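You operate a simulated robot arm through the tools that you are given. There is no shell and no other tool. Be economical: measure what you need, move in short steps, check, and stop when the job is done.

Carry out the task below with a simulated robot arm. There is one attempt and no reset: what you move stays moved.

JOB
Pass out the CHANGE slip's bundle and coin roll in the black tray.
Fine: work at counter 23; pull the tray in, load it and push it back under the glass.

Only the result counts: the job must be done as asked and must still hold three seconds after the hand-in. Knocking over, shifting, dropping, spilling or breaking anything else fails it.

ROBOT AND FRAMES
A 7-joint arm with a two-finger gripper, hanging from a carriage that runs on a rail from [144.1, -7] to [-103.6, 5.1] (x, y) and turns from -361 to 327 degrees about z. Base frame: it is fixed where the carriage stands at the start and does not move with it; the origin is on the floor, on the carriage's upright axis, x ahead of it, y to its left, z up; the surface under the hand at the start is at about z = 78. Readings come in cm, degrees, newtons and seconds.
With the tool pointing down near the work surface it reaches from about 28 to 74 cm from the robot's upright axis, wherever it stands. Its first joint turns from -143.0 to 143.0 degrees. Places, roughly: tray [70, -20, 80]. Payload 1.37 kg.
The TCP is the grasp point between the finger pads, 1.6 cm short of the fingertips. In the tool frame z runs along the fingers and y along their closing line. The gripper opens to 9.2 cm. The gripper's body begins 7.4 cm behind the TCP.
Orientation is told as [roll, pitch, yaw] about the base's x, y, z axes, in that order, counted from this pose: with the fingers straight down and closing along the base's y, the tool's x points along the base's -x, its y along +y and its z along -z.

CONTROLS
- The arm moves only by the tool move_arm. Its argument "moves" is a list of rows, each a list of 7 numbers: the shift along the tool's x, y, z in units of 50 mm (1.0 is 50 mm), then the turn, a rotation vector about the tool's x, y, z in units of 8 degrees (1.0 is 8 degrees), then the closure in counts, from 0 (fully open) to 255 (shut). In form: [[dx, dy, dz, wx, wy, wz, grip], ...]. A call has 1 to 20 rows; each row shifts and turns the commanded pose from where the row before left it, along the tool's axes as they then stand. A call with a number of a shift or a turn outside -1 to 1 is refused whole. Rows are played at 5 a second. More than 5 cm and 8.6 degrees between two rows, or a gripper value outside its range, and nothing of the call is played. A pose out of reach is approached as far as the arm can. The call stops where the force on the tool passes 40 N (or 10 N more than at its start, if that is more) or the arm is blocked; 0.2 s more then pass. The fingers move at their own pace and stop on an object; they squeeze with about 26 N. The grip force told is the motor's: it shows also when the fingers shut on nothing. Time passes only in rows, and 0.2 s behind the last, so rows that do not move let the fingers close. It gives the time, the measured TCP pose, the force on the tool (base axes), the opening and the grip force at its end, in the units of the frame above (readings bear some noise), with the torque about the TCP (base axes, N m) and any sound that the robot's microphone picked up.
- Cameras (640 x 400 px; columns grow to the right, rows downward): "scene" is now at [25.97, -0.41, 175.62]; the picture's right is [-0.08, -1.00, 0.00], its down [-0.93, 0.07, -0.36] and it looks along [0.36, -0.03, -0.93] (base axes); focal length 253 px, centre (320, 200). "wrist" rides on the gripper at [7.1, 1.9, -11.1] in the tool frame; the picture's right is [-0.26, 0.97, 0.00], its down [-0.78, -0.21, -0.59] and it looks along [-0.57, -0.15, 0.81] (tool axes); focal length 280 px, centre (320, 200). There is no depth. A picture from a camera that has moved, and an enlarged one, comes with that camera's place and axes in the base frame and with its lens. The place of the scene camera against the robot may be out by one fixed shift of up to 1.8 cm in any direction.
- get_image(camera): a new picture of that camera. It takes no simulated time.
- move_column(by): slides the trunk up (or, below 0, down) by that many cm; the arm and the scene camera ride with it, the base frame stays. It gives what a move gives, with no picture.
- steer(legs): drives the robot by 1 to 6 legs, each [ahead, left, turn to the left] in cm, cm and degrees, along the robot's own axes; the way and the turn of a leg run together, so that a leg with both is an arc; at most 150 cm and 180 degrees a leg. The arm and the cameras ride along, it lands a little off, and it stops where it bumps. It keeps to its track: a leg is cut to what the track allows. It gives what a move gives.
- pan_tilt(pan, tilt): turns the head with the scene camera to pan (to the left, within 155 degrees either way) and tilt (down, from -29 to 69), counted from straight ahead of the robot. It gives what a move gives.
- zoom(camera, box): a new picture of the part [left, top, right, bottom] of that camera's present view, enlarged. It takes no simulated time.
- close_job(): hands the job in; it is judged then, once.

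Work in short steps. Places have to be worked out from the pictures, the camera data and where the tool is seen: move nearer, look again, correct. Check each grasp and each placing, and mend what went wrong. You have 120 turns and 78 pictures in all, those below and enlarged ones among them. Open the gripper and draw the arm clear of the work before you hand the job in, unless the task says otherwise; then end with one line.

The tools are called after "Emit:" as a command line: name --pt "numbers of a row" for each row, then --argument value for the rest, lists and objects as JSON in quotes. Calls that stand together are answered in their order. move_arm: Moves the arm, as the interface text tells. Its arguments: {"type":"object","properties":{"moves":{"type":"array","items":{"type":"array","items":{"type":"number"}}}},"required":["moves"]} The other tools are called the same way: move_column (by) slides the trunk up or down; steer (legs) drives the base; pan_tilt (pan, tilt) turns the head that bears the scene camera; get_image (camera) takes a picture; zoom (camera, box) takes an enlarged picture of a part of a camera's view; close_job () hands the job in.

At the start:

```text
t: 0.0
tool_pos: [79.55, 7.4, 100.12]
orientation: [-0.1, 0.0, 0.1]
contact_force: [-0.2, -0.4, -0.1]
moment: [0.0, -0.01, -0.01]
gripper_width: 9.17
grip_force: 0.0
trunk travel left (down, up): [-42.5, 15.6]
robot x, y, heading: [0.17, -0.14, -0.1]
head pan, tilt: [-4.4, 68.8]
```

scene: 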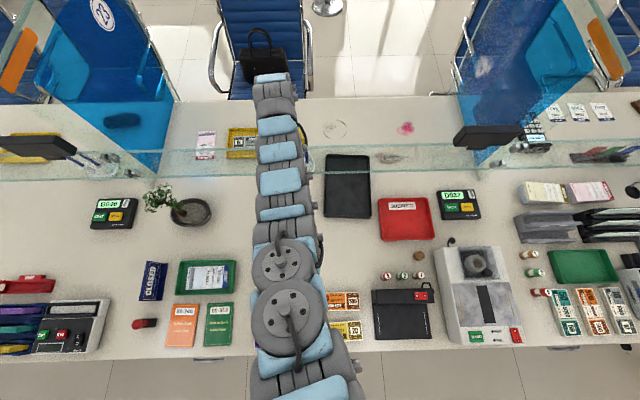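
wrist: 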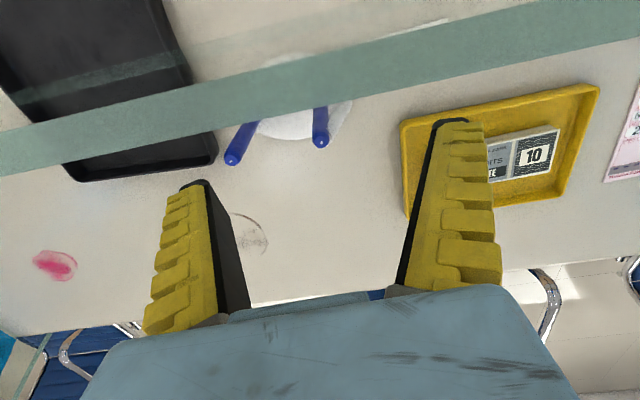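

The arm hides part of the counter. I'll zoom in on the scene to find the slips, the tray and the counter numbers.

Emit:
zoom --camera "scene" --box '[300, 130, 520, 350]'

Emit:
zoom --camera "scene" --box '[60, 100, 320, 360]'

```text
1.82 times, centred on (410, 240) of scene
camera zoom: at [25.97, -0.41, 175.62], right [-0.08, -1.0, 0.0], down [-0.93, 0.07, -0.36], along [0.36, -0.03, -0.93], focal length 459 px, centre (156, 127)
```

zoom: 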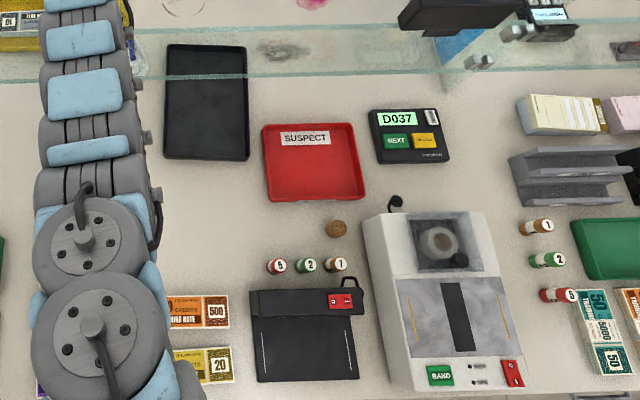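

```text
1.54 times, centred on (190, 230) of scene
camera zoom: at [25.97, -0.41, 175.62], right [-0.08, -1.0, 0.0], down [-0.93, 0.07, -0.36], along [0.36, -0.03, -0.93], focal length 389 px, centre (520, 154)
```

zoom: 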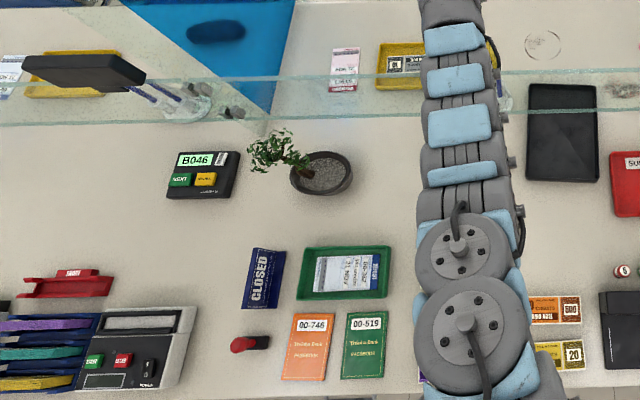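

I need to read the slips and counter signs, so I'll zoom on the slip and the 23 sign and then look around.

Emit:
zoom --camera "scene" --box '[170, 250, 250, 300]'

Emit:
pan_tilt --pan -4 --tilt 30

Emit:
get_image --camera "scene"

```text
8.00 times, centred on (210, 275) of scene
camera zoom: at [25.97, -0.41, 175.62], right [-0.08, -1.0, 0.0], down [-0.93, 0.07, -0.36], along [0.36, -0.03, -0.93], focal length 2021 px, centre (1200, -400)
```

zoom: 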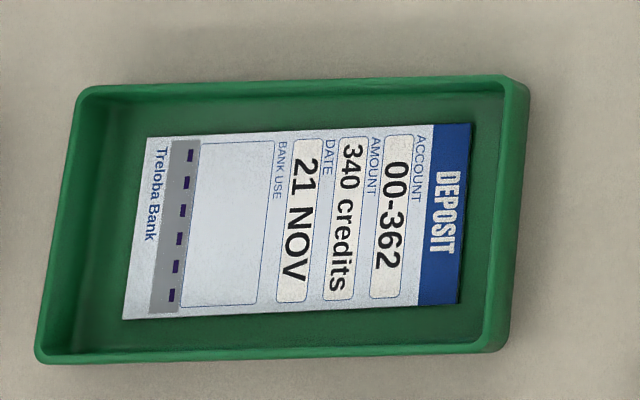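

```text
t: 1.1
tool_pos: [79.53, 7.36, 100.26]
orientation: [0.1, 0.1, 0.0]
contact_force: [0.4, -0.7, 0.1]
moment: [0.01, -0.01, 0.0]
gripper_width: 9.19
grip_force: 0.1
trunk travel left (down, up): [-42.5, 15.6]
robot x, y, heading: [0.11, -0.06, 0.2]
head pan, tilt: [-4.0, 30.0]
```

```text
72 pictures are left
camera scene: at [29.41, -0.61, 180.76], right [-0.07, -1.0, 0.0], down [-0.5, 0.03, -0.87], along [0.86, -0.06, -0.5], focal length 253 px, centre (320, 200)
```

scene: 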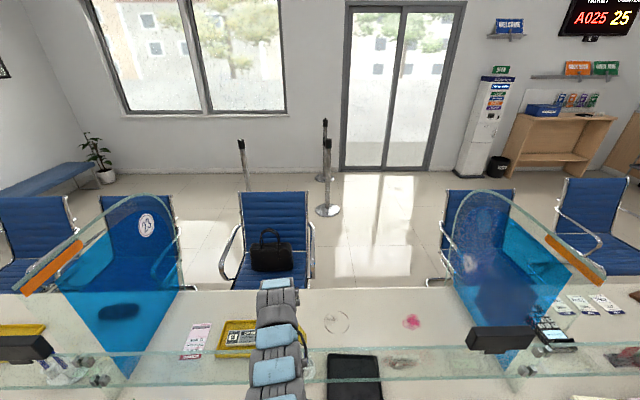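

The numbers are on the dividers. I'll zoom on the left sticker and look to either side.

Emit:
zoom --camera "scene" --box '[100, 190, 180, 250]'

Emit:
zoom --camera "scene" --box '[440, 180, 640, 380]'

Emit:
pan_tilt --pan -60 --tilt 50

Emit:
get_image --camera "scene"

Emit:
pan_tilt --pan 60 --tilt 50

Emit:
get_image --camera "scene"

```text
6.67 times, centred on (140, 220) of scene
camera zoom: at [29.41, -0.61, 180.76], right [-0.07, -1.0, 0.0], down [-0.5, 0.03, -0.87], along [0.86, -0.06, -0.5], focal length 1684 px, centre (1520, 67)
```

zoom: 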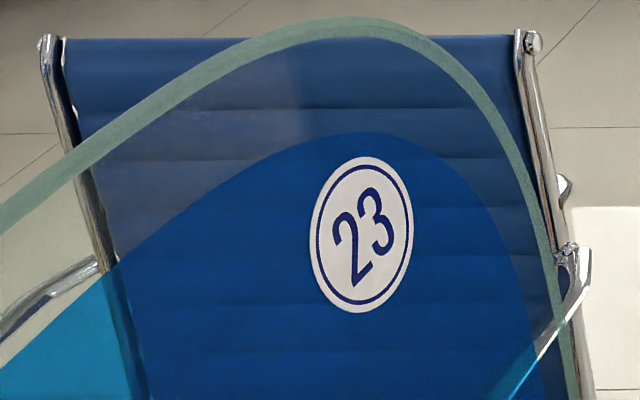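

```text
2.00 times, centred on (540, 280) of scene
camera zoom: at [29.41, -0.61, 180.76], right [-0.07, -1.0, 0.0], down [-0.5, 0.03, -0.87], along [0.86, -0.06, -0.5], focal length 505 px, centre (-120, 40)
```

zoom: 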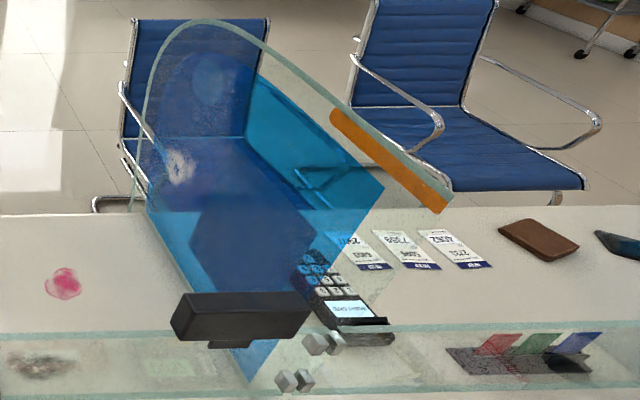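

```text
t: 2.3
tool_pos: [79.51, 7.39, 100.12]
orientation: [0.0, -0.1, -0.1]
contact_force: [-0.5, 0.0, 0.8]
moment: [0.01, 0.02, -0.02]
gripper_width: 9.2
grip_force: 0.1
trunk travel left (down, up): [-42.5, 15.6]
robot x, y, heading: [0.07, -0.08, -0.1]
head pan, tilt: [-60.0, 50.0]
```

```text
69 pictures are left
camera scene: at [24.25, -6.65, 177.82], right [-0.87, -0.5, 0.0], down [-0.38, 0.66, -0.64], along [0.32, -0.56, -0.77], focal length 253 px, centre (320, 200)
```

scene: 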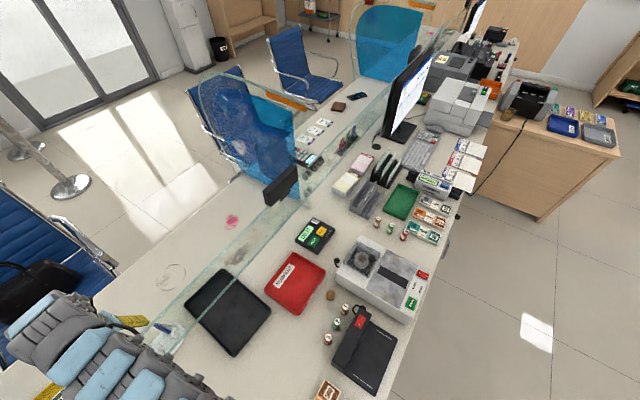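

```text
t: 4.3
tool_pos: [79.62, 7.31, 100.11]
orientation: [0.0, 0.1, -0.1]
contact_force: [-0.9, -0.4, 0.6]
moment: [0.01, 0.0, -0.02]
gripper_width: 9.17
grip_force: 0.0
trunk travel left (down, up): [-42.5, 15.6]
robot x, y, heading: [0.06, -0.24, 0.1]
head pan, tilt: [60.0, 50.0]
```

```text
68 pictures are left
camera scene: at [24.24, 6.69, 177.81], right [0.87, -0.5, 0.0], down [-0.38, -0.66, -0.64], along [0.32, 0.56, -0.77], focal length 253 px, centre (320, 200)
```

scene: 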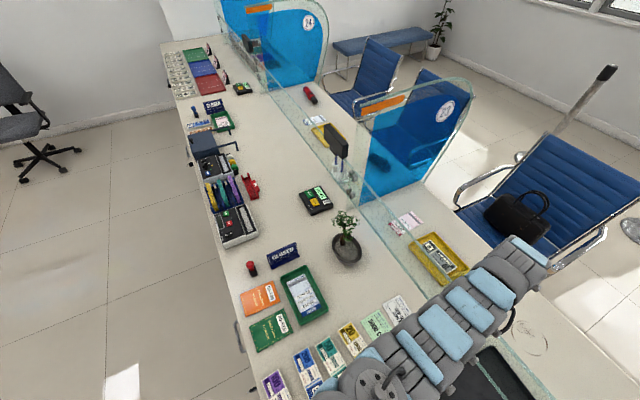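

Stickers sit on each counter's left divider: here 23, the next one left 24. Now I'll read the pink slip and the papers near the bundles.

Emit:
zoom --camera "scene" --box '[380, 200, 480, 280]'

Emit:
zoom --camera "scene" --box '[250, 280, 420, 400]'

Emit:
get_image --camera "wrist"

```text
5.00 times, centred on (430, 240) of scene
camera zoom: at [24.24, 6.69, 177.81], right [0.87, -0.5, 0.0], down [-0.38, -0.66, -0.64], along [0.32, 0.56, -0.77], focal length 1263 px, centre (-230, 0)
```

zoom: 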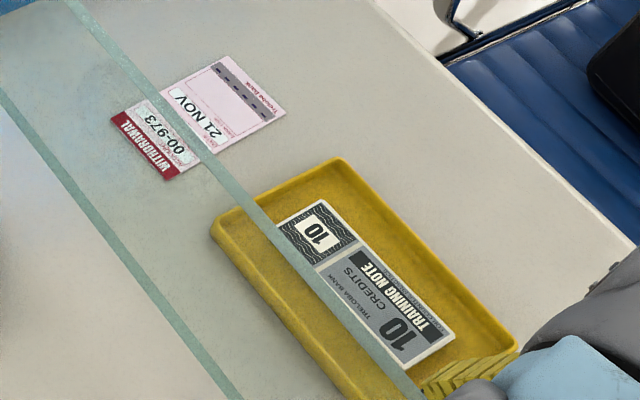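

```text
3.33 times, centred on (335, 340) of scene
camera zoom: at [24.24, 6.69, 177.81], right [0.87, -0.5, 0.0], down [-0.38, -0.66, -0.64], along [0.32, 0.56, -0.77], focal length 842 px, centre (270, -267)
```

zoom: 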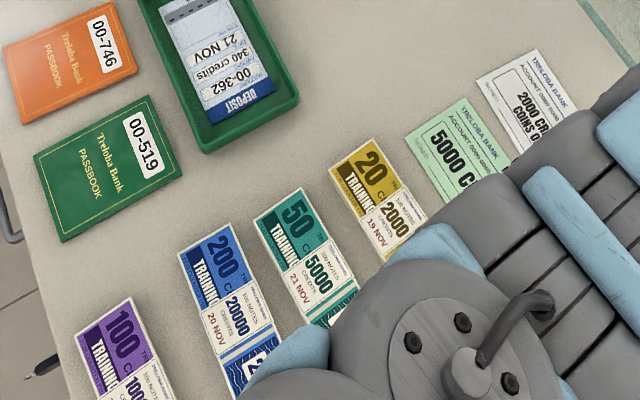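

```text
65 pictures are left
camera wrist: at [72.53, 9.29, 111.3], right [0.26, 0.97, 0.0], down [0.78, -0.21, 0.59], along [0.57, -0.15, -0.81], focal length 280 px, centre (320, 200)
```

wrist: 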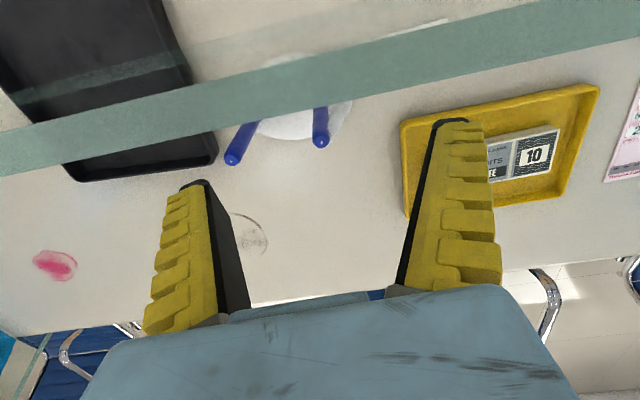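

Two slips lie under the arm. The glass top is about z = 104 near x ≈ 74, and the fingers hang beyond it, so I'll raise before drawing back.

Emit:
move_column --by 14

Emit:
get_image --camera "wrist"

```text
t: 6.0
tool_pos: [79.43, 7.32, 114.26]
orientation: [0.1, 0.0, -0.1]
contact_force: [-0.1, 0.5, -0.6]
moment: [-0.02, 0.01, -0.01]
gripper_width: 9.16
grip_force: 0.2
trunk travel left (down, up): [-56.5, 1.6]
robot x, y, heading: [0.42, 0.23, 0.1]
head pan, tilt: [60.0, 50.0]
```

```text
64 pictures are left
camera wrist: at [72.53, 9.29, 125.29], right [0.26, 0.97, 0.0], down [0.78, -0.21, 0.59], along [0.57, -0.15, -0.81], focal length 280 px, centre (320, 200)
```

wrist: 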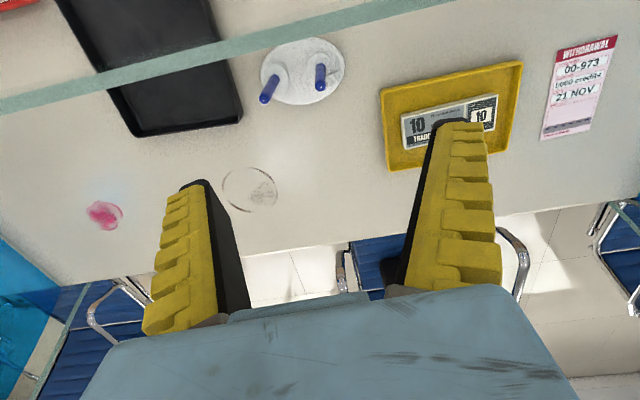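

Glass top is about z 106–107 at x ≈ 73.5, and the fingertips are now at 112.6, clear. I'll draw back toward the teller side.

Emit:
move_arm --pt "0 0 -0.3 0 0 0 0" --pt "1 0 0 0 0 0 0" --pt "1 0 0 0 0 0 0" --pt "1 0 0 0 0 0 0" --pt "1 0 0 0 0 0 0" --pt "1 0 0 0 0 0 0" --pt "1 0 0 0 0 0 0" --pt "1 0 0 0 0 0 0"

Emit:
get_image --camera "wrist"

Emit:
pan_tilt --pan 0 --tilt 60

Emit:
get_image --camera "scene"

```text
t: 7.8
tool_pos: [44.46, 7.56, 115.77]
orientation: [0.0, -0.1, -0.1]
contact_force: [0.2, -1.0, -0.1]
moment: [-0.02, 0.06, -0.05]
gripper_width: 9.2
grip_force: 0.0
trunk travel left (down, up): [-56.5, 1.6]
robot x, y, heading: [0.22, 0.26, -0.1]
head pan, tilt: [60.0, 50.0]
```

```text
63 pictures are left
camera wrist: at [37.52, 9.4, 126.88], right [0.26, 0.96, 0.0], down [0.78, -0.21, 0.59], along [0.57, -0.16, -0.81], focal length 280 px, centre (320, 200)
```

wrist: 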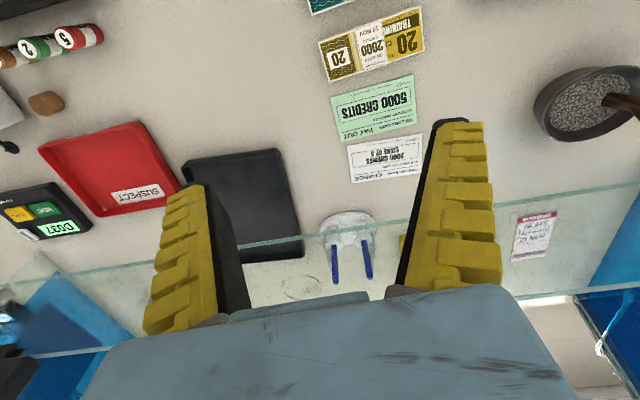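

```text
t: 9.1
tool_pos: [44.53, 7.45, 115.76]
orientation: [0.0, 0.0, -0.1]
contact_force: [-0.1, -0.2, 0.0]
moment: [0.02, 0.04, 0.02]
gripper_width: 9.18
grip_force: 0.1
trunk travel left (down, up): [-56.5, 1.6]
robot x, y, heading: [0.09, 0.14, -0.1]
head pan, tilt: [0.0, 60.0]
```

```text
62 pictures are left
camera scene: at [27.06, 0.03, 190.56], right [0.0, -1.0, 0.0], down [-0.87, 0.0, -0.5], along [0.5, 0.0, -0.87], focal length 253 px, centre (320, 200)
```

scene: 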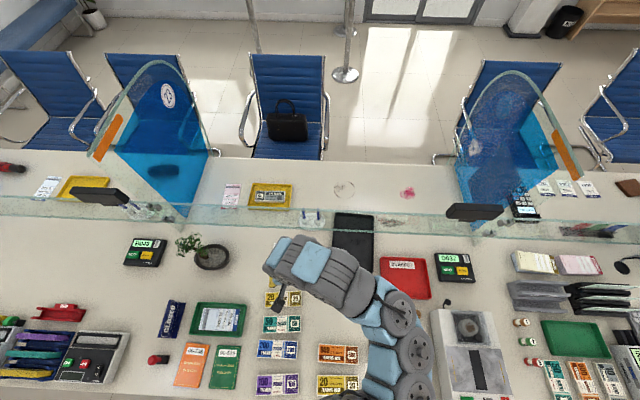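

The two slips are visible in the wrist view; I'll zoom to read them.

Emit:
zoom --camera "wrist" --box '[310, 60, 450, 200]'

Emit:
zoom --camera "wrist" --box '[0, 10, 160, 110]'

Emit:
zoom --camera "scene" --box '[230, 260, 380, 400]'

```text
2.86 times, centred on (380, 130) of wrist
camera zoom: at [37.6, 9.39, 126.89], right [0.26, 0.96, 0.0], down [0.78, -0.21, 0.59], along [0.57, -0.15, -0.81], focal length 801 px, centre (149, 400)
```

zoom: 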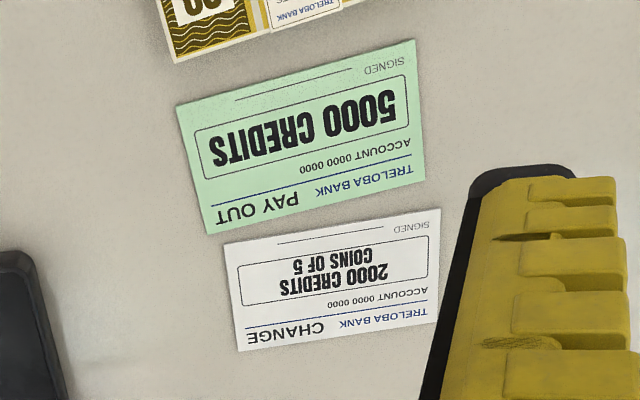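

```text
4.00 times, centred on (80, 60) of wrist
camera zoom: at [37.6, 9.39, 126.89], right [0.26, 0.96, 0.0], down [0.78, -0.21, 0.59], along [0.57, -0.15, -0.81], focal length 1122 px, centre (1280, 760)
```

zoom: 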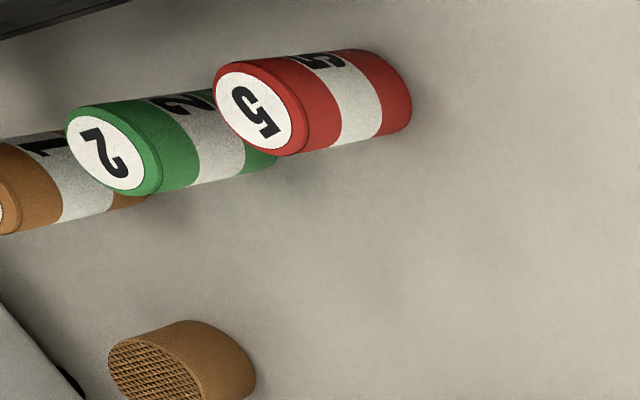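

```text
2.86 times, centred on (305, 330) of scene
camera zoom: at [27.06, 0.03, 190.56], right [0.0, -1.0, 0.0], down [-0.87, 0.0, -0.5], along [0.5, 0.0, -0.87], focal length 722 px, centre (363, -171)
```

zoom: 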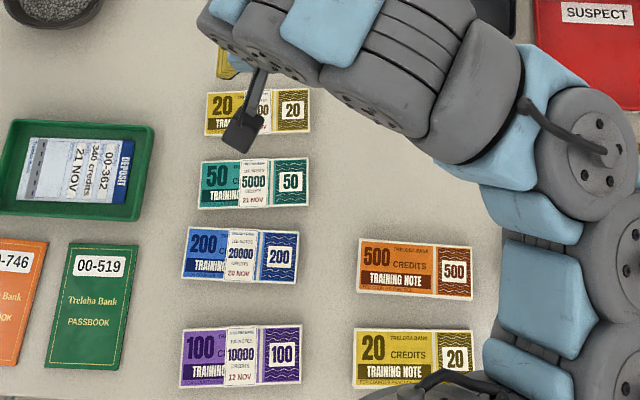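

The CHANGE slip asks for 2000 credits plus coins of 5, so I want the banded 20s bundle (100 notes, 2000) near [44, 15] and the red 5 roll. The black tray is near [69, -15]; I'll move above its near end and turn so the fingers close along x.

Emit:
move_arm --pt "-0.5 -1 0 0 0 0 0" --pt "-0.5 -1 0 0 0 0 0" --pt "-0.1 -1 0 0 0 0 0" --pt "0 -0.9 0 0 0 0 0" --pt "0 0 0.3 0 0 1 0" --pt "0 0 0.3 0 0 1 0" --pt "0 0 0.3 0 0 1 0" --pt "0 0 0.3 0 0 1 0" --pt "0 0 0.3 0 0 1 0" --pt "0 0 0.3 0 0 1 0" --pt "0 0 0.3 0 0 1 0" --pt "0 0 0.3 0 0 1 0" --pt "0 0 0 0 0 1 0" --pt "0 0 0 0 0 1 0" --pt "0 0 0 0 0 1 0" --pt "0 0 0 0 0 0.25 0"

Emit:
get_image --camera "wrist"

Emit:
get_image --camera "scene"

```text
refused: row 1 steps farther than a row can; nothing moved
```

```text
58 pictures are left
camera wrist: at [37.6, 9.39, 126.89], right [0.26, 0.96, 0.0], down [0.78, -0.21, 0.59], along [0.57, -0.15, -0.81], focal length 280 px, centre (320, 200)
```

wrist: 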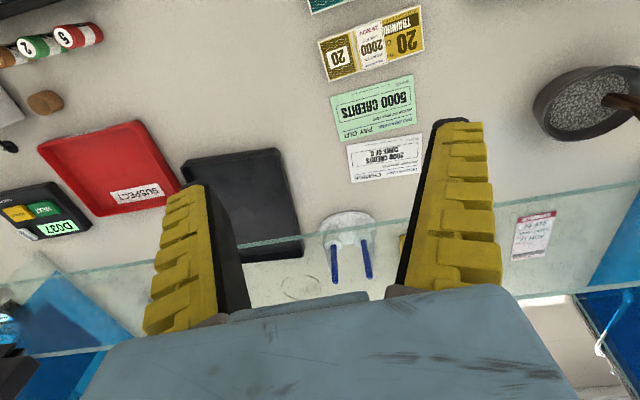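

```text
57 pictures are left
camera scene: at [27.06, 0.03, 190.56], right [0.0, -1.0, 0.0], down [-0.87, 0.0, -0.5], along [0.5, 0.0, -0.87], focal length 253 px, centre (320, 200)
```

scene: 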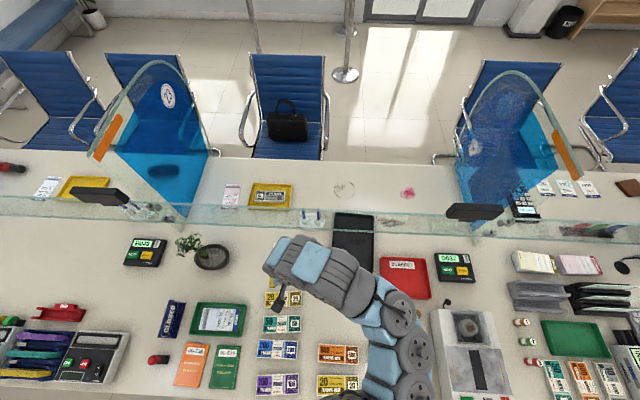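

The step norm was over the limit, so I'll send the same move with smaller steps.

Emit:
move_arm --pt "-0.22 -0.9 0 0 0 0 0" --pt "-0.22 -0.9 0 0 0 0 0" --pt "-0.22 -0.9 0 0 0 0 0" --pt "-0.22 -0.9 0 0 0 0 0" --pt "-0.22 -0.3 0 0 0 0 0" --pt "0 0 0.3 0 0 1 0" --pt "0 0 0.3 0 0 1 0" --pt "0 0 0.3 0 0 1 0" --pt "0 0 0.3 0 0 1 0" --pt "0 0 0.3 0 0 1 0" --pt "0 0 0.3 0 0 1 0" --pt "0 0 0.3 0 0 1 0" --pt "0 0 0.3 0 0 1 0" --pt "0 0 0 0 0 1 0" --pt "0 0 0 0 0 1 0" --pt "0 0 0 0 0 1 0" --pt "0 0 0 0 0 0.25 0"

Emit:
get_image --camera "wrist"

Emit:
get_image --camera "scene"

```text
t: 12.7
tool_pos: [50.0, -12.08, 103.66]
orientation: [0.0, 0.0, -90.1]
contact_force: [0.9, -0.1, 0.3]
moment: [-0.02, 0.0, -0.04]
gripper_width: 9.2
grip_force: 0.1
trunk travel left (down, up): [-56.5, 1.6]
robot x, y, heading: [0.15, 0.09, 0.0]
head pan, tilt: [0.0, 60.0]
```

```text
56 pictures are left
camera wrist: at [52.1, -5.04, 114.83], right [0.96, -0.26, 0.0], down [-0.21, -0.78, 0.59], along [-0.16, -0.57, -0.81], focal length 280 px, centre (320, 200)
```

wrist: 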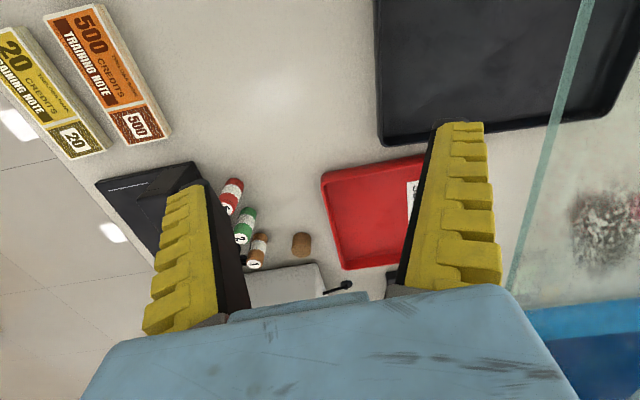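

```text
55 pictures are left
camera scene: at [27.06, 0.02, 190.56], right [0.0, -1.0, 0.0], down [-0.87, 0.0, -0.5], along [0.5, 0.0, -0.87], focal length 253 px, centre (320, 200)
```

scene: 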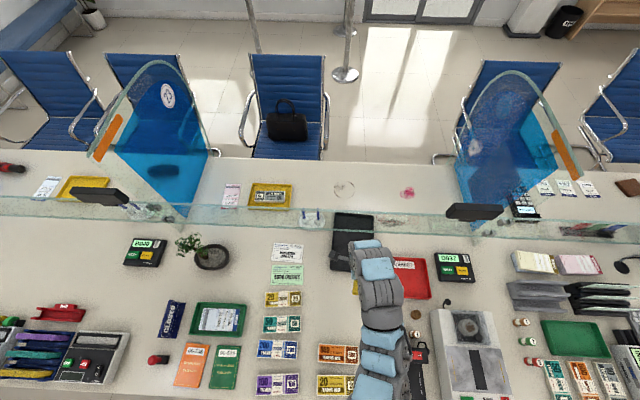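

The tray is rotated a few degrees, with its near edge around x ≈ 56. I'll back off in +y to see the whole near edge.

Emit:
move_arm --pt "1 0 0 0 0 0 0" --pt "1 0 0 0 0 0 0"

Emit:
get_image --camera "wrist"

```text
t: 13.3
tool_pos: [49.97, -2.17, 103.69]
orientation: [0.0, 0.0, -89.9]
contact_force: [-0.2, -0.9, -0.2]
moment: [0.08, 0.01, -0.01]
gripper_width: 9.2
grip_force: 0.1
trunk travel left (down, up): [-56.5, 1.6]
robot x, y, heading: [0.33, -0.18, -0.4]
head pan, tilt: [0.0, 60.0]
```

```text
54 pictures are left
camera wrist: at [52.07, 4.98, 114.8], right [0.96, -0.26, 0.0], down [-0.21, -0.78, 0.59], along [-0.16, -0.57, -0.81], focal length 280 px, centre (320, 200)
```

wrist: 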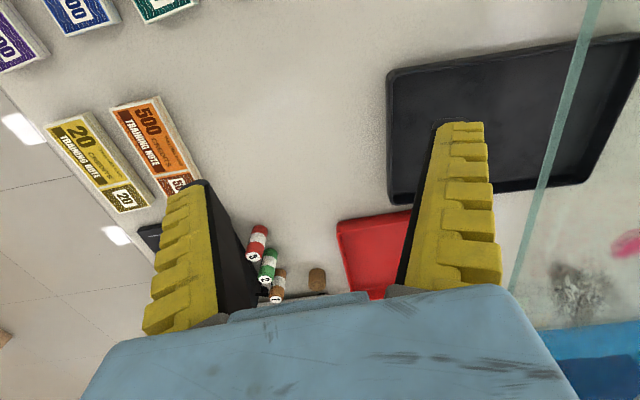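

Tray near-edge corners come out at about (57.4, -4) and (55.4, -22.5), so the edge centre is (56.5, -13.2) with the tray yawed about -6.5°. I'll move above that edge and align.

Emit:
move_arm --pt "-0.73 0.44 0 0 0 0 0" --pt "-0.73 0.44 0 0 0 0 0" --pt "-0.74 0.44 0 0 0 0 0" --pt "0 0 0.8 0 0 0.8 0" --pt "0 0 0.8 0 0 0 0" --pt "0 0 0.8 0 0 0 0"

Emit:
get_image --camera "wrist"

```text
t: 14.7
tool_pos: [56.73, -13.07, 91.68]
orientation: [0.0, 0.0, -96.5]
contact_force: [0.1, -0.7, 0.6]
moment: [0.03, 0.01, 0.04]
gripper_width: 9.21
grip_force: 0.0
trunk travel left (down, up): [-56.5, 1.6]
robot x, y, heading: [0.07, 0.02, 0.0]
head pan, tilt: [0.0, 60.0]
```

```text
53 pictures are left
camera wrist: at [59.56, -6.26, 102.75], right [0.93, -0.37, 0.0], down [-0.3, -0.75, 0.59], along [-0.22, -0.55, -0.81], focal length 280 px, centre (320, 200)
```

wrist: 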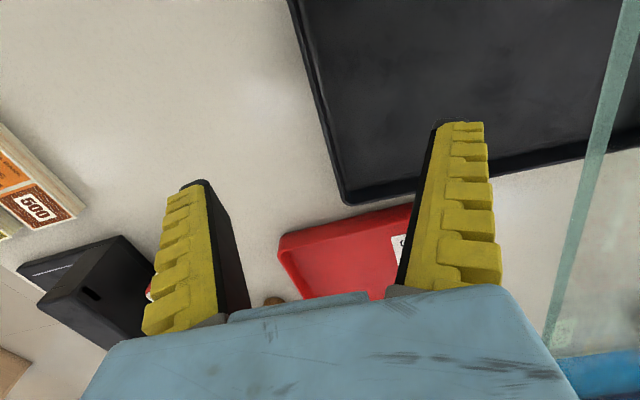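

The rim lies right between the fingers. I'll lower gradually.

Emit:
move_arm --pt "0 0 0.7 0 0 0 0" --pt "0 0 0.6 0 0 0 0" --pt "0 0 0.3 0 0 0 0" --pt "0 0 0.12 0 0 0 0"

Emit:
get_image --camera "wrist"

```text
t: 15.7
tool_pos: [56.74, -13.13, 83.28]
orientation: [0.1, 0.0, -96.4]
contact_force: [-0.2, 0.0, -1.1]
moment: [-0.01, 0.0, -0.01]
gripper_width: 9.2
grip_force: 0.1
trunk travel left (down, up): [-56.5, 1.6]
robot x, y, heading: [0.06, 0.16, 0.3]
head pan, tilt: [0.0, 60.0]
```

```text
52 pictures are left
camera wrist: at [59.51, -6.29, 94.34], right [0.93, -0.37, 0.0], down [-0.3, -0.75, 0.59], along [-0.22, -0.55, -0.81], focal length 280 px, centre (320, 200)
```

wrist: 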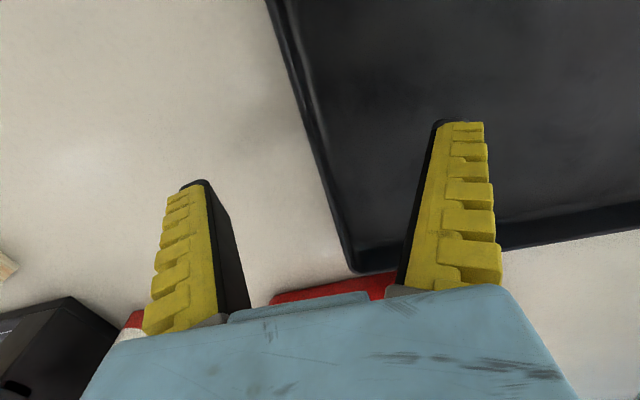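

Still free. I'll lower in small steps towards z ≈ 81.3.

Emit:
move_arm --pt "0 0 0.1 0 0 0 0" --pt "0 0 0.1 0 0 0 0" --pt "0 0 0.1 0 0 0 0" --pt "0 0 0.08 0 0 0 0"

```text
t: 16.7
tool_pos: [56.71, -13.09, 81.21]
orientation: [0.0, 0.0, -96.4]
contact_force: [0.6, 0.0, 0.1]
moment: [0.04, -0.03, 0.0]
gripper_width: 9.18
grip_force: 0.0
trunk travel left (down, up): [-56.5, 1.6]
robot x, y, heading: [0.4, -0.01, -0.0]
head pan, tilt: [0.0, 60.0]
```

No contact yet. I'll close on the rim here; the remaining opening will show whether it is gripped.

Emit:
move_arm --pt "0 0 0 0 0 0 120" --pt "0 0 0 0 0 0 200" --pt "0 0 0 0 0 0 255" --pt "0 0 0 0 0 0 255"

Emit:
get_image --camera "wrist"

```text
t: 17.7
tool_pos: [56.69, -13.15, 81.2]
orientation: [-0.1, 0.0, -96.3]
contact_force: [-3.6, 1.5, 9.2]
moment: [0.0, 0.04, -0.06]
gripper_width: 0.59
grip_force: 26.0
trunk travel left (down, up): [-56.5, 1.6]
robot x, y, heading: [0.2, 0.15, -0.2]
head pan, tilt: [0.0, 60.0]
```

```text
51 pictures are left
camera wrist: at [59.48, -6.33, 92.35], right [0.93, -0.37, 0.0], down [-0.3, -0.75, 0.59], along [-0.22, -0.55, -0.81], focal length 280 px, centre (320, 200)
```

wrist: 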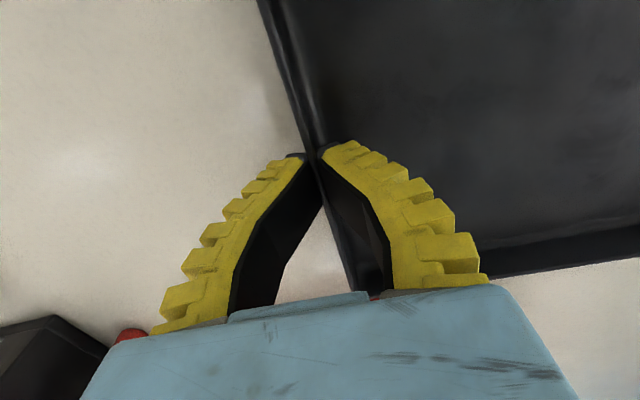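

The rim is gripped. I'll pull straight back along the tray's axis by 14 cm.

Emit:
move_arm --pt "0 -0.2 0 0 0 0 255" --pt "0 -0.4 0 0 0 0 255" --pt "0 -0.4 0 0 0 0 255" --pt "0 -0.4 0 0 0 0 255" --pt "0 -0.4 0 0 0 0 255" --pt "0 -0.4 0 0 0 0 255" --pt "0 -0.4 0 0 0 0 255" --pt "0 -0.2 0 0 0 0 255"

Emit:
get_image --camera "wrist"

Emit:
get_image --camera "scene"

```text
t: 19.5
tool_pos: [42.83, -11.48, 81.25]
orientation: [0.2, 0.0, -96.4]
contact_force: [3.8, 1.2, 8.0]
moment: [0.16, -0.02, -0.04]
gripper_width: 0.59
grip_force: 26.1
trunk travel left (down, up): [-56.5, 1.6]
robot x, y, heading: [0.3, -0.01, -0.1]
head pan, tilt: [0.0, 60.0]
```

```text
50 pictures are left
camera wrist: at [45.65, -4.64, 92.38], right [0.93, -0.37, 0.0], down [-0.3, -0.75, 0.59], along [-0.21, -0.55, -0.81], focal length 280 px, centre (320, 200)
```

wrist: 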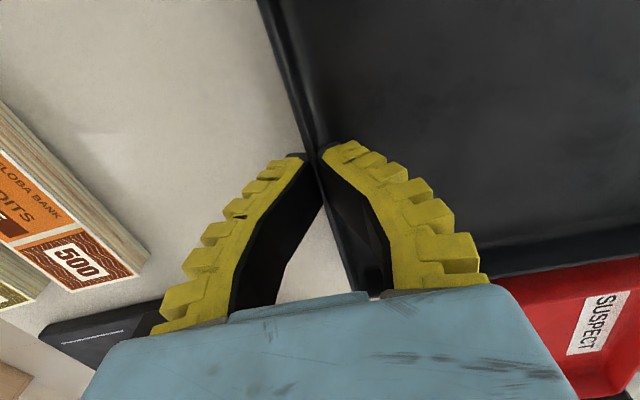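

```text
49 pictures are left
camera scene: at [27.09, 0.02, 190.59], right [0.0, -1.0, 0.0], down [-0.87, 0.0, -0.5], along [0.5, 0.0, -0.87], focal length 253 px, centre (320, 200)
```

scene: 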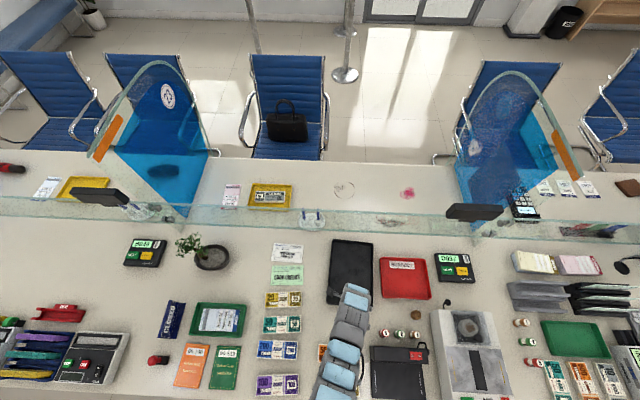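

The tray came in cleanly. I'll release, raise and go over the 20s bundle near (43.7, 15).

Emit:
move_arm --pt "0 0 0 0 0 0 100" --pt "0 0 0 0 0 0 0" --pt "0 0 0 0 0 0 0" --pt "0 0 -0.5 0 0 0 0" --pt "0 0 -1 0 0 0 0" --pt "0 0 -1 0 0 0 0" --pt "0 0 -1 0 0 -0.8 0" --pt "1 0 0 0 0 0 0" --pt "1 0 0 0 0 0 0" --pt "1 0 0 0 0 0 0" --pt "1 0 0 0 0 0 0" --pt "1 0 0 0 0 0 0" --pt "0.3 0.1 0 0 0 0 0"

Emit:
get_image --camera "wrist"

Emit:
get_image --camera "scene"

```text
t: 22.3
tool_pos: [43.11, 15.05, 98.7]
orientation: [0.0, 0.0, -90.1]
contact_force: [-0.1, 0.3, -0.7]
moment: [0.06, 0.01, 0.0]
gripper_width: 9.18
grip_force: 0.1
trunk travel left (down, up): [-56.5, 1.6]
robot x, y, heading: [0.03, 0.08, 0.1]
head pan, tilt: [0.0, 60.0]
```

```text
48 pictures are left
camera wrist: at [45.2, 22.07, 109.83], right [0.97, -0.26, 0.0], down [-0.21, -0.78, 0.59], along [-0.15, -0.57, -0.81], focal length 280 px, centre (320, 200)
```

wrist: 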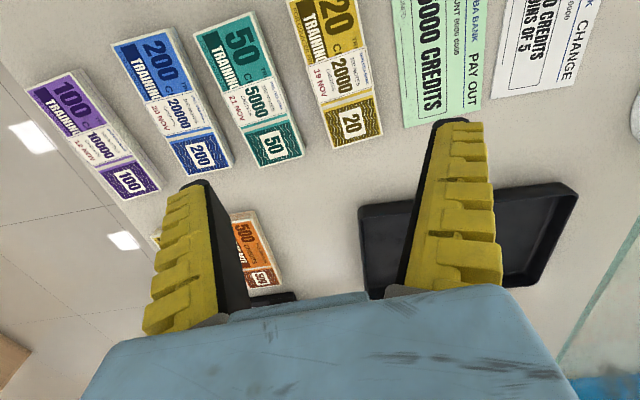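

```text
47 pictures are left
camera scene: at [27.05, 0.02, 190.55], right [0.0, -1.0, 0.0], down [-0.87, 0.0, -0.5], along [0.5, 0.0, -0.87], focal length 253 px, centre (320, 200)
```

scene: 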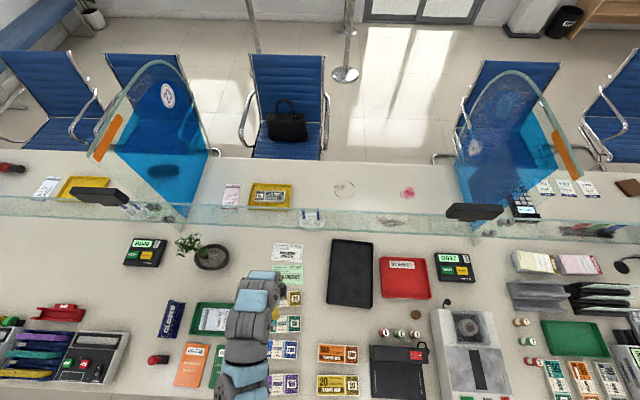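

The band confirms 20s, 2000 credits. From the wrist view the bundle spans x ≈ 42.5–48.5, centre (45.4, 15.2); I'll shift there, pre-close to about 7.7 cm and lower partway.

Emit:
move_arm --pt "0 0.46 0 0 0 -0.19 42" --pt "0 0 0.8 0 0 0 42" --pt "0 0 0.8 0 0 0 42" --pt "0 0 0.7 0 0 0 42"

Emit:
get_image --camera "wrist"

```text
t: 23.3
tool_pos: [45.41, 15.04, 87.2]
orientation: [-0.1, 0.0, -88.5]
contact_force: [-0.2, 0.0, -0.5]
moment: [-0.04, 0.02, 0.03]
gripper_width: 7.86
grip_force: 1.0
trunk travel left (down, up): [-56.5, 1.6]
robot x, y, heading: [0.2, -0.1, -0.1]
head pan, tilt: [0.0, 60.0]
```

```text
46 pictures are left
camera wrist: at [47.3, 22.16, 98.34], right [0.97, -0.24, 0.0], down [-0.19, -0.79, 0.59], along [-0.14, -0.57, -0.81], focal length 280 px, centre (320, 200)
```

wrist: 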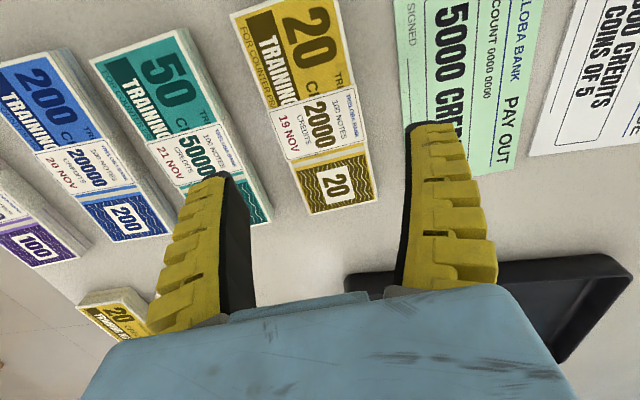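

The alignment holds up (centre x ≈ 45.3). I'll lower in steps toward the table.

Emit:
move_arm --pt "0 0 0.6 0 0 0 42" --pt "0 0 0.5 0 0 0 42" --pt "0 0 0.1 0 0 0 42" --pt "0 0 0.06 0 0 0 42"

Emit:
get_image --camera "wrist"

```text
t: 24.3
tool_pos: [45.53, 14.86, 80.78]
orientation: [0.0, 0.0, -88.6]
contact_force: [-0.4, 0.1, -0.1]
moment: [0.02, -0.02, -0.01]
gripper_width: 7.84
grip_force: 1.1
trunk travel left (down, up): [-56.5, 1.6]
robot x, y, heading: [0.41, 0.2, -0.1]
head pan, tilt: [0.0, 60.0]
```

```text
45 pictures are left
camera wrist: at [47.38, 22.08, 91.92], right [0.97, -0.24, 0.0], down [-0.19, -0.78, 0.59], along [-0.14, -0.57, -0.81], focal length 280 px, centre (320, 200)
```

wrist: 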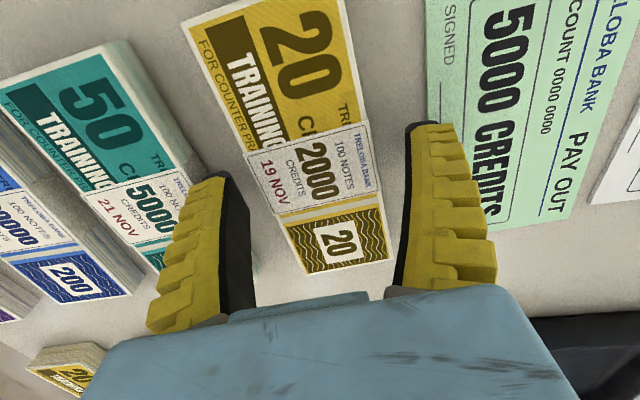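

No contact; the fingers straddle the bundle. I'll go slightly lower, feeling for the table.

Emit:
move_arm --pt "0 0 0.06 0 0 0 42" --pt "0 0 0.06 0 0 0 42" --pt "0 0 0.06 0 0 0 42"

```text
t: 25.1
tool_pos: [45.6, 15.01, 79.96]
orientation: [0.1, 0.0, -88.5]
contact_force: [-0.1, 0.5, 0.3]
moment: [0.0, 0.0, -0.02]
gripper_width: 7.82
grip_force: 1.3
trunk travel left (down, up): [-56.5, 1.6]
robot x, y, heading: [-0.4, -0.06, -0.1]
head pan, tilt: [0.0, 60.0]
```

Fingertips are at about 78.4, near the surface. Closing on the bundle.

Emit:
move_arm --pt "0 0 0 0 0 0 100" --pt "0 0 0 0 0 0 160" --pt "0 0 0 0 0 0 255" --pt "0 0 0 0 0 0 255"

Emit:
get_image --camera "wrist"

```text
t: 26.1
tool_pos: [45.51, 15.01, 79.97]
orientation: [0.0, 0.1, -88.5]
contact_force: [-3.0, 0.3, 6.9]
moment: [0.0, 0.05, 0.08]
gripper_width: 5.75
grip_force: 26.3
trunk travel left (down, up): [-56.5, 1.6]
robot x, y, heading: [0.26, -0.01, 0.2]
head pan, tilt: [0.0, 60.0]
```

```text
44 pictures are left
camera wrist: at [47.37, 22.05, 91.05], right [0.97, -0.24, 0.0], down [-0.19, -0.79, 0.59], along [-0.14, -0.57, -0.81], focal length 280 px, centre (320, 200)
```

wrist: 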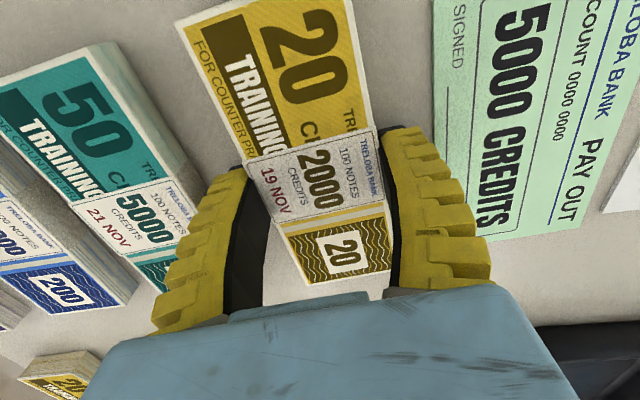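

The bundle is held at 5.75 cm. I'll lift 12 cm and check.

Emit:
move_arm --pt "0 0 -0.2 0 0 0 255" --pt "0 0 -0.4 0 0 0 255" --pt "0 0 -0.6 0 0 0 255" --pt "0 0 -0.6 0 0 0 255" --pt "0 0 -0.6 0 0 0 255"

Emit:
get_image --camera "wrist"

```text
t: 27.3
tool_pos: [45.57, 14.8, 91.98]
orientation: [-0.1, 0.1, -88.5]
contact_force: [0.1, -0.7, -1.3]
moment: [-0.01, 0.0, -0.01]
gripper_width: 5.67
grip_force: 26.2
trunk travel left (down, up): [-56.5, 1.6]
robot x, y, heading: [-0.39, 0.04, 0.2]
head pan, tilt: [0.0, 60.0]
```

```text
43 pictures are left
camera wrist: at [47.43, 21.92, 103.11], right [0.97, -0.24, 0.0], down [-0.19, -0.78, 0.59], along [-0.14, -0.57, -0.81], focal length 280 px, centre (320, 200)
```

wrist: 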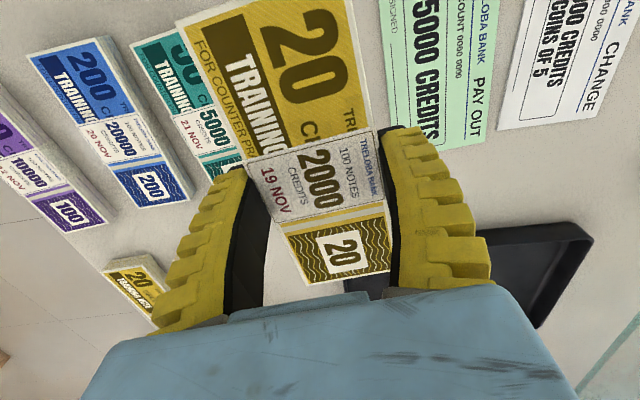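

The bundle is securely held. I'll turn it parallel to the tray axis (yaw -6.5°) and carry it over the tray's left half, target about (55.9, -11.1).

Emit:
move_arm --pt "0 0 -0.2 0 0 -1 255" --pt "0 0 0 0 0 -1 255" --pt "0 0 0 0 0 -1 255" --pt "0 0 0 0 0 -1 255" --pt "0 0 0 0 0 -1 255" --pt "0 0 0 0 0 -1 255" --pt "0 0 0 0 0 -1 255" --pt "0 0 0 0 0 -1 255" --pt "0 0 0 0 0 -1 255" --pt "0 0 0 0 0 -1 255" --pt "0 0 0 0 0 -0.25 255" --pt "-0.44 -0.82 0 0 0 0 255" --pt "-0.44 -0.82 0 0 0 0 255" --pt "-0.44 -0.82 0 0 0 0 255" --pt "-0.44 -0.82 0 0 0 0 255" --pt "-0.44 -0.82 0 0 0 0 255" --pt "-0.44 -0.82 0 0 0 0 255"

Emit:
get_image --camera "wrist"

Emit:
get_image --camera "scene"

```text
t: 30.9
tool_pos: [55.97, -10.87, 92.76]
orientation: [0.2, 0.0, -6.5]
contact_force: [-0.3, 1.1, -1.1]
moment: [-0.04, 0.0, 0.01]
gripper_width: 5.67
grip_force: 25.7
trunk travel left (down, up): [-56.5, 1.6]
robot x, y, heading: [0.11, 0.16, -0.1]
head pan, tilt: [0.0, 60.0]
```

```text
42 pictures are left
camera wrist: at [49.2, -8.27, 103.95], right [0.37, 0.93, 0.0], down [0.75, -0.3, 0.59], along [0.55, -0.22, -0.81], focal length 280 px, centre (320, 200)
```

wrist: 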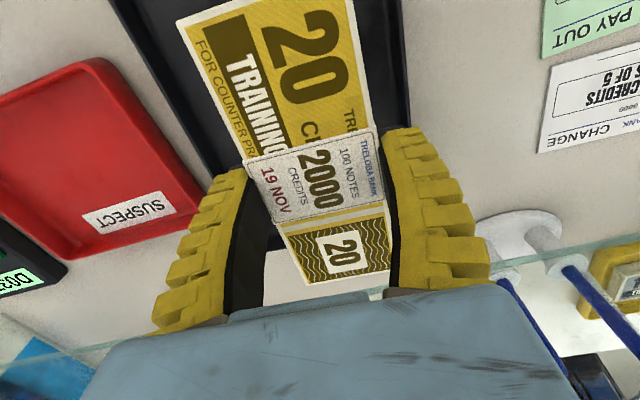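

```text
41 pictures are left
camera scene: at [27.06, 0.03, 190.56], right [0.0, -1.0, 0.0], down [-0.87, 0.0, -0.5], along [0.5, 0.0, -0.87], focal length 253 px, centre (320, 200)
```

scene: 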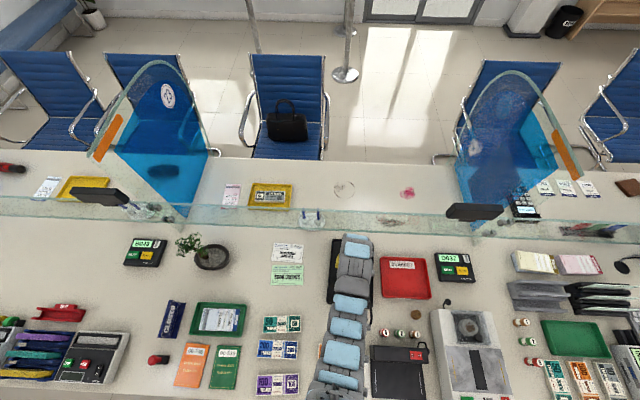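

The tray edges check out and the bundle is inside with margin. I'll lower to just above the floor, then in small steps.

Emit:
move_arm --pt "0 0 0.7 0 0 0 255" --pt "0 0 0.7 0 0 0 255" --pt "0 0 0.6 0 0 0 255" --pt "0 0 0.25 0 0 0 255" --pt "0 0 0.05 0 0 0 255" --pt "0 0 0.05 0 0 0 255" --pt "0 0 0.03 0 0 0 255"

Emit:
get_image --camera "wrist"

```text
t: 32.5
tool_pos: [55.75, -10.98, 81.02]
orientation: [0.0, 0.0, -6.5]
contact_force: [-0.4, 0.6, -0.9]
moment: [-0.03, -0.01, 0.0]
gripper_width: 5.69
grip_force: 25.8
trunk travel left (down, up): [-56.5, 1.6]
robot x, y, heading: [0.03, -0.09, -0.1]
head pan, tilt: [0.0, 60.0]
```

```text
40 pictures are left
camera wrist: at [49.11, -8.28, 92.21], right [0.37, 0.93, 0.0], down [0.75, -0.3, 0.59], along [0.55, -0.22, -0.81], focal length 280 px, centre (320, 200)
```

wrist: 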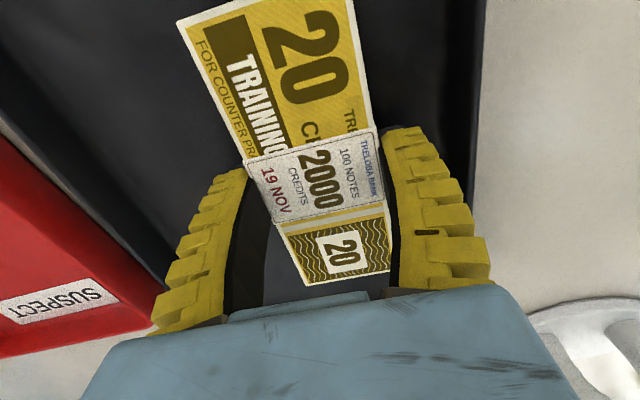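

Not yet in contact. I'll go on down in 1.5 mm steps.

Emit:
move_arm --pt "0 0 0.03 0 0 0 255" --pt "0 0 0.03 0 0 0 255" --pt "0 0 0.03 0 0 0 255"

```text
t: 33.3
tool_pos: [55.76, -10.95, 80.62]
orientation: [0.0, 0.2, -6.5]
contact_force: [-1.0, 0.3, -1.0]
moment: [0.01, 0.0, -0.01]
gripper_width: 5.66
grip_force: 26.4
trunk travel left (down, up): [-56.5, 1.6]
robot x, y, heading: [0.16, 0.26, 0.0]
head pan, tilt: [0.0, 60.0]
```

Emit:
move_arm --pt "0 0 0.03 0 0 0 255" --pt "0 0 0.02 0 0 0 255"

```text
t: 33.9
tool_pos: [55.71, -11.05, 80.32]
orientation: [0.0, 0.0, -6.4]
contact_force: [-0.6, -0.4, -1.2]
moment: [-0.06, -0.05, 0.03]
gripper_width: 5.66
grip_force: 26.1
trunk travel left (down, up): [-56.5, 1.6]
robot x, y, heading: [0.0, -0.08, -0.0]
head pan, tilt: [0.0, 60.0]
```

The bundle's underside is within a few millimetres of the tray floor, so I'll open modestly and lift away.

Emit:
move_arm --pt "0 0 0 0 0 0 90" --pt "0 0 0 0 0 0 55" --pt "0 0 0 0 0 0 55" --pt "0 0 -0.4 0 0 0 55" --pt "0 0 -0.8 0 0 0 55" --pt "0 0 -0.9 0 0 0 55" --pt "0 0 -0.9 0 0 0 0" --pt "0 0 -0.9 0 0 0 0"

Emit:
get_image --camera "wrist"

Emit:
zoom --camera "scene" --box '[330, 230, 490, 400]'

```text
t: 35.7
tool_pos: [55.6, -11.0, 99.88]
orientation: [0.0, 0.2, -6.4]
contact_force: [-0.5, 0.2, -0.6]
moment: [-0.02, -0.03, -0.02]
gripper_width: 9.21
grip_force: 0.0
trunk travel left (down, up): [-56.5, 1.6]
robot x, y, heading: [0.16, -0.2, 0.2]
head pan, tilt: [0.0, 60.0]
```

```text
39 pictures are left
camera wrist: at [48.92, -8.37, 111.07], right [0.37, 0.93, 0.0], down [0.75, -0.3, 0.59], along [0.55, -0.22, -0.81], focal length 280 px, centre (320, 200)
```

wrist: 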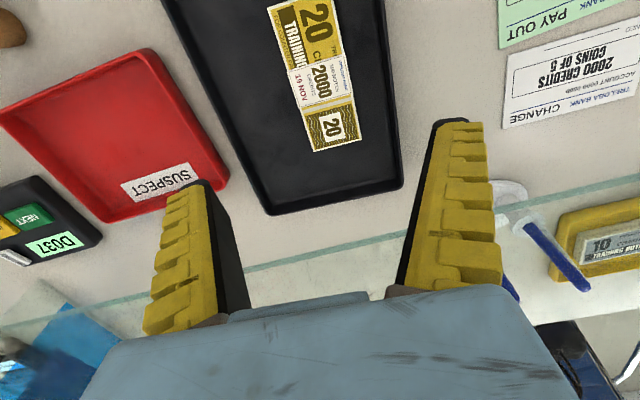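

```text
2.35 times, centred on (410, 315) of scene
camera zoom: at [27.05, 0.02, 190.55], right [0.0, -1.0, 0.0], down [-0.87, 0.0, -0.5], along [0.5, 0.0, -0.87], focal length 594 px, centre (108, -71)
```

zoom: 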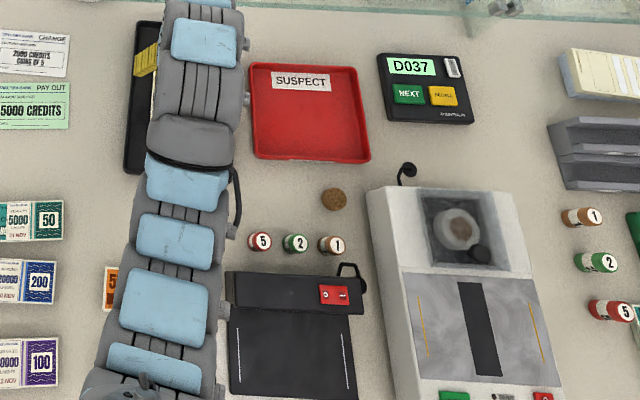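

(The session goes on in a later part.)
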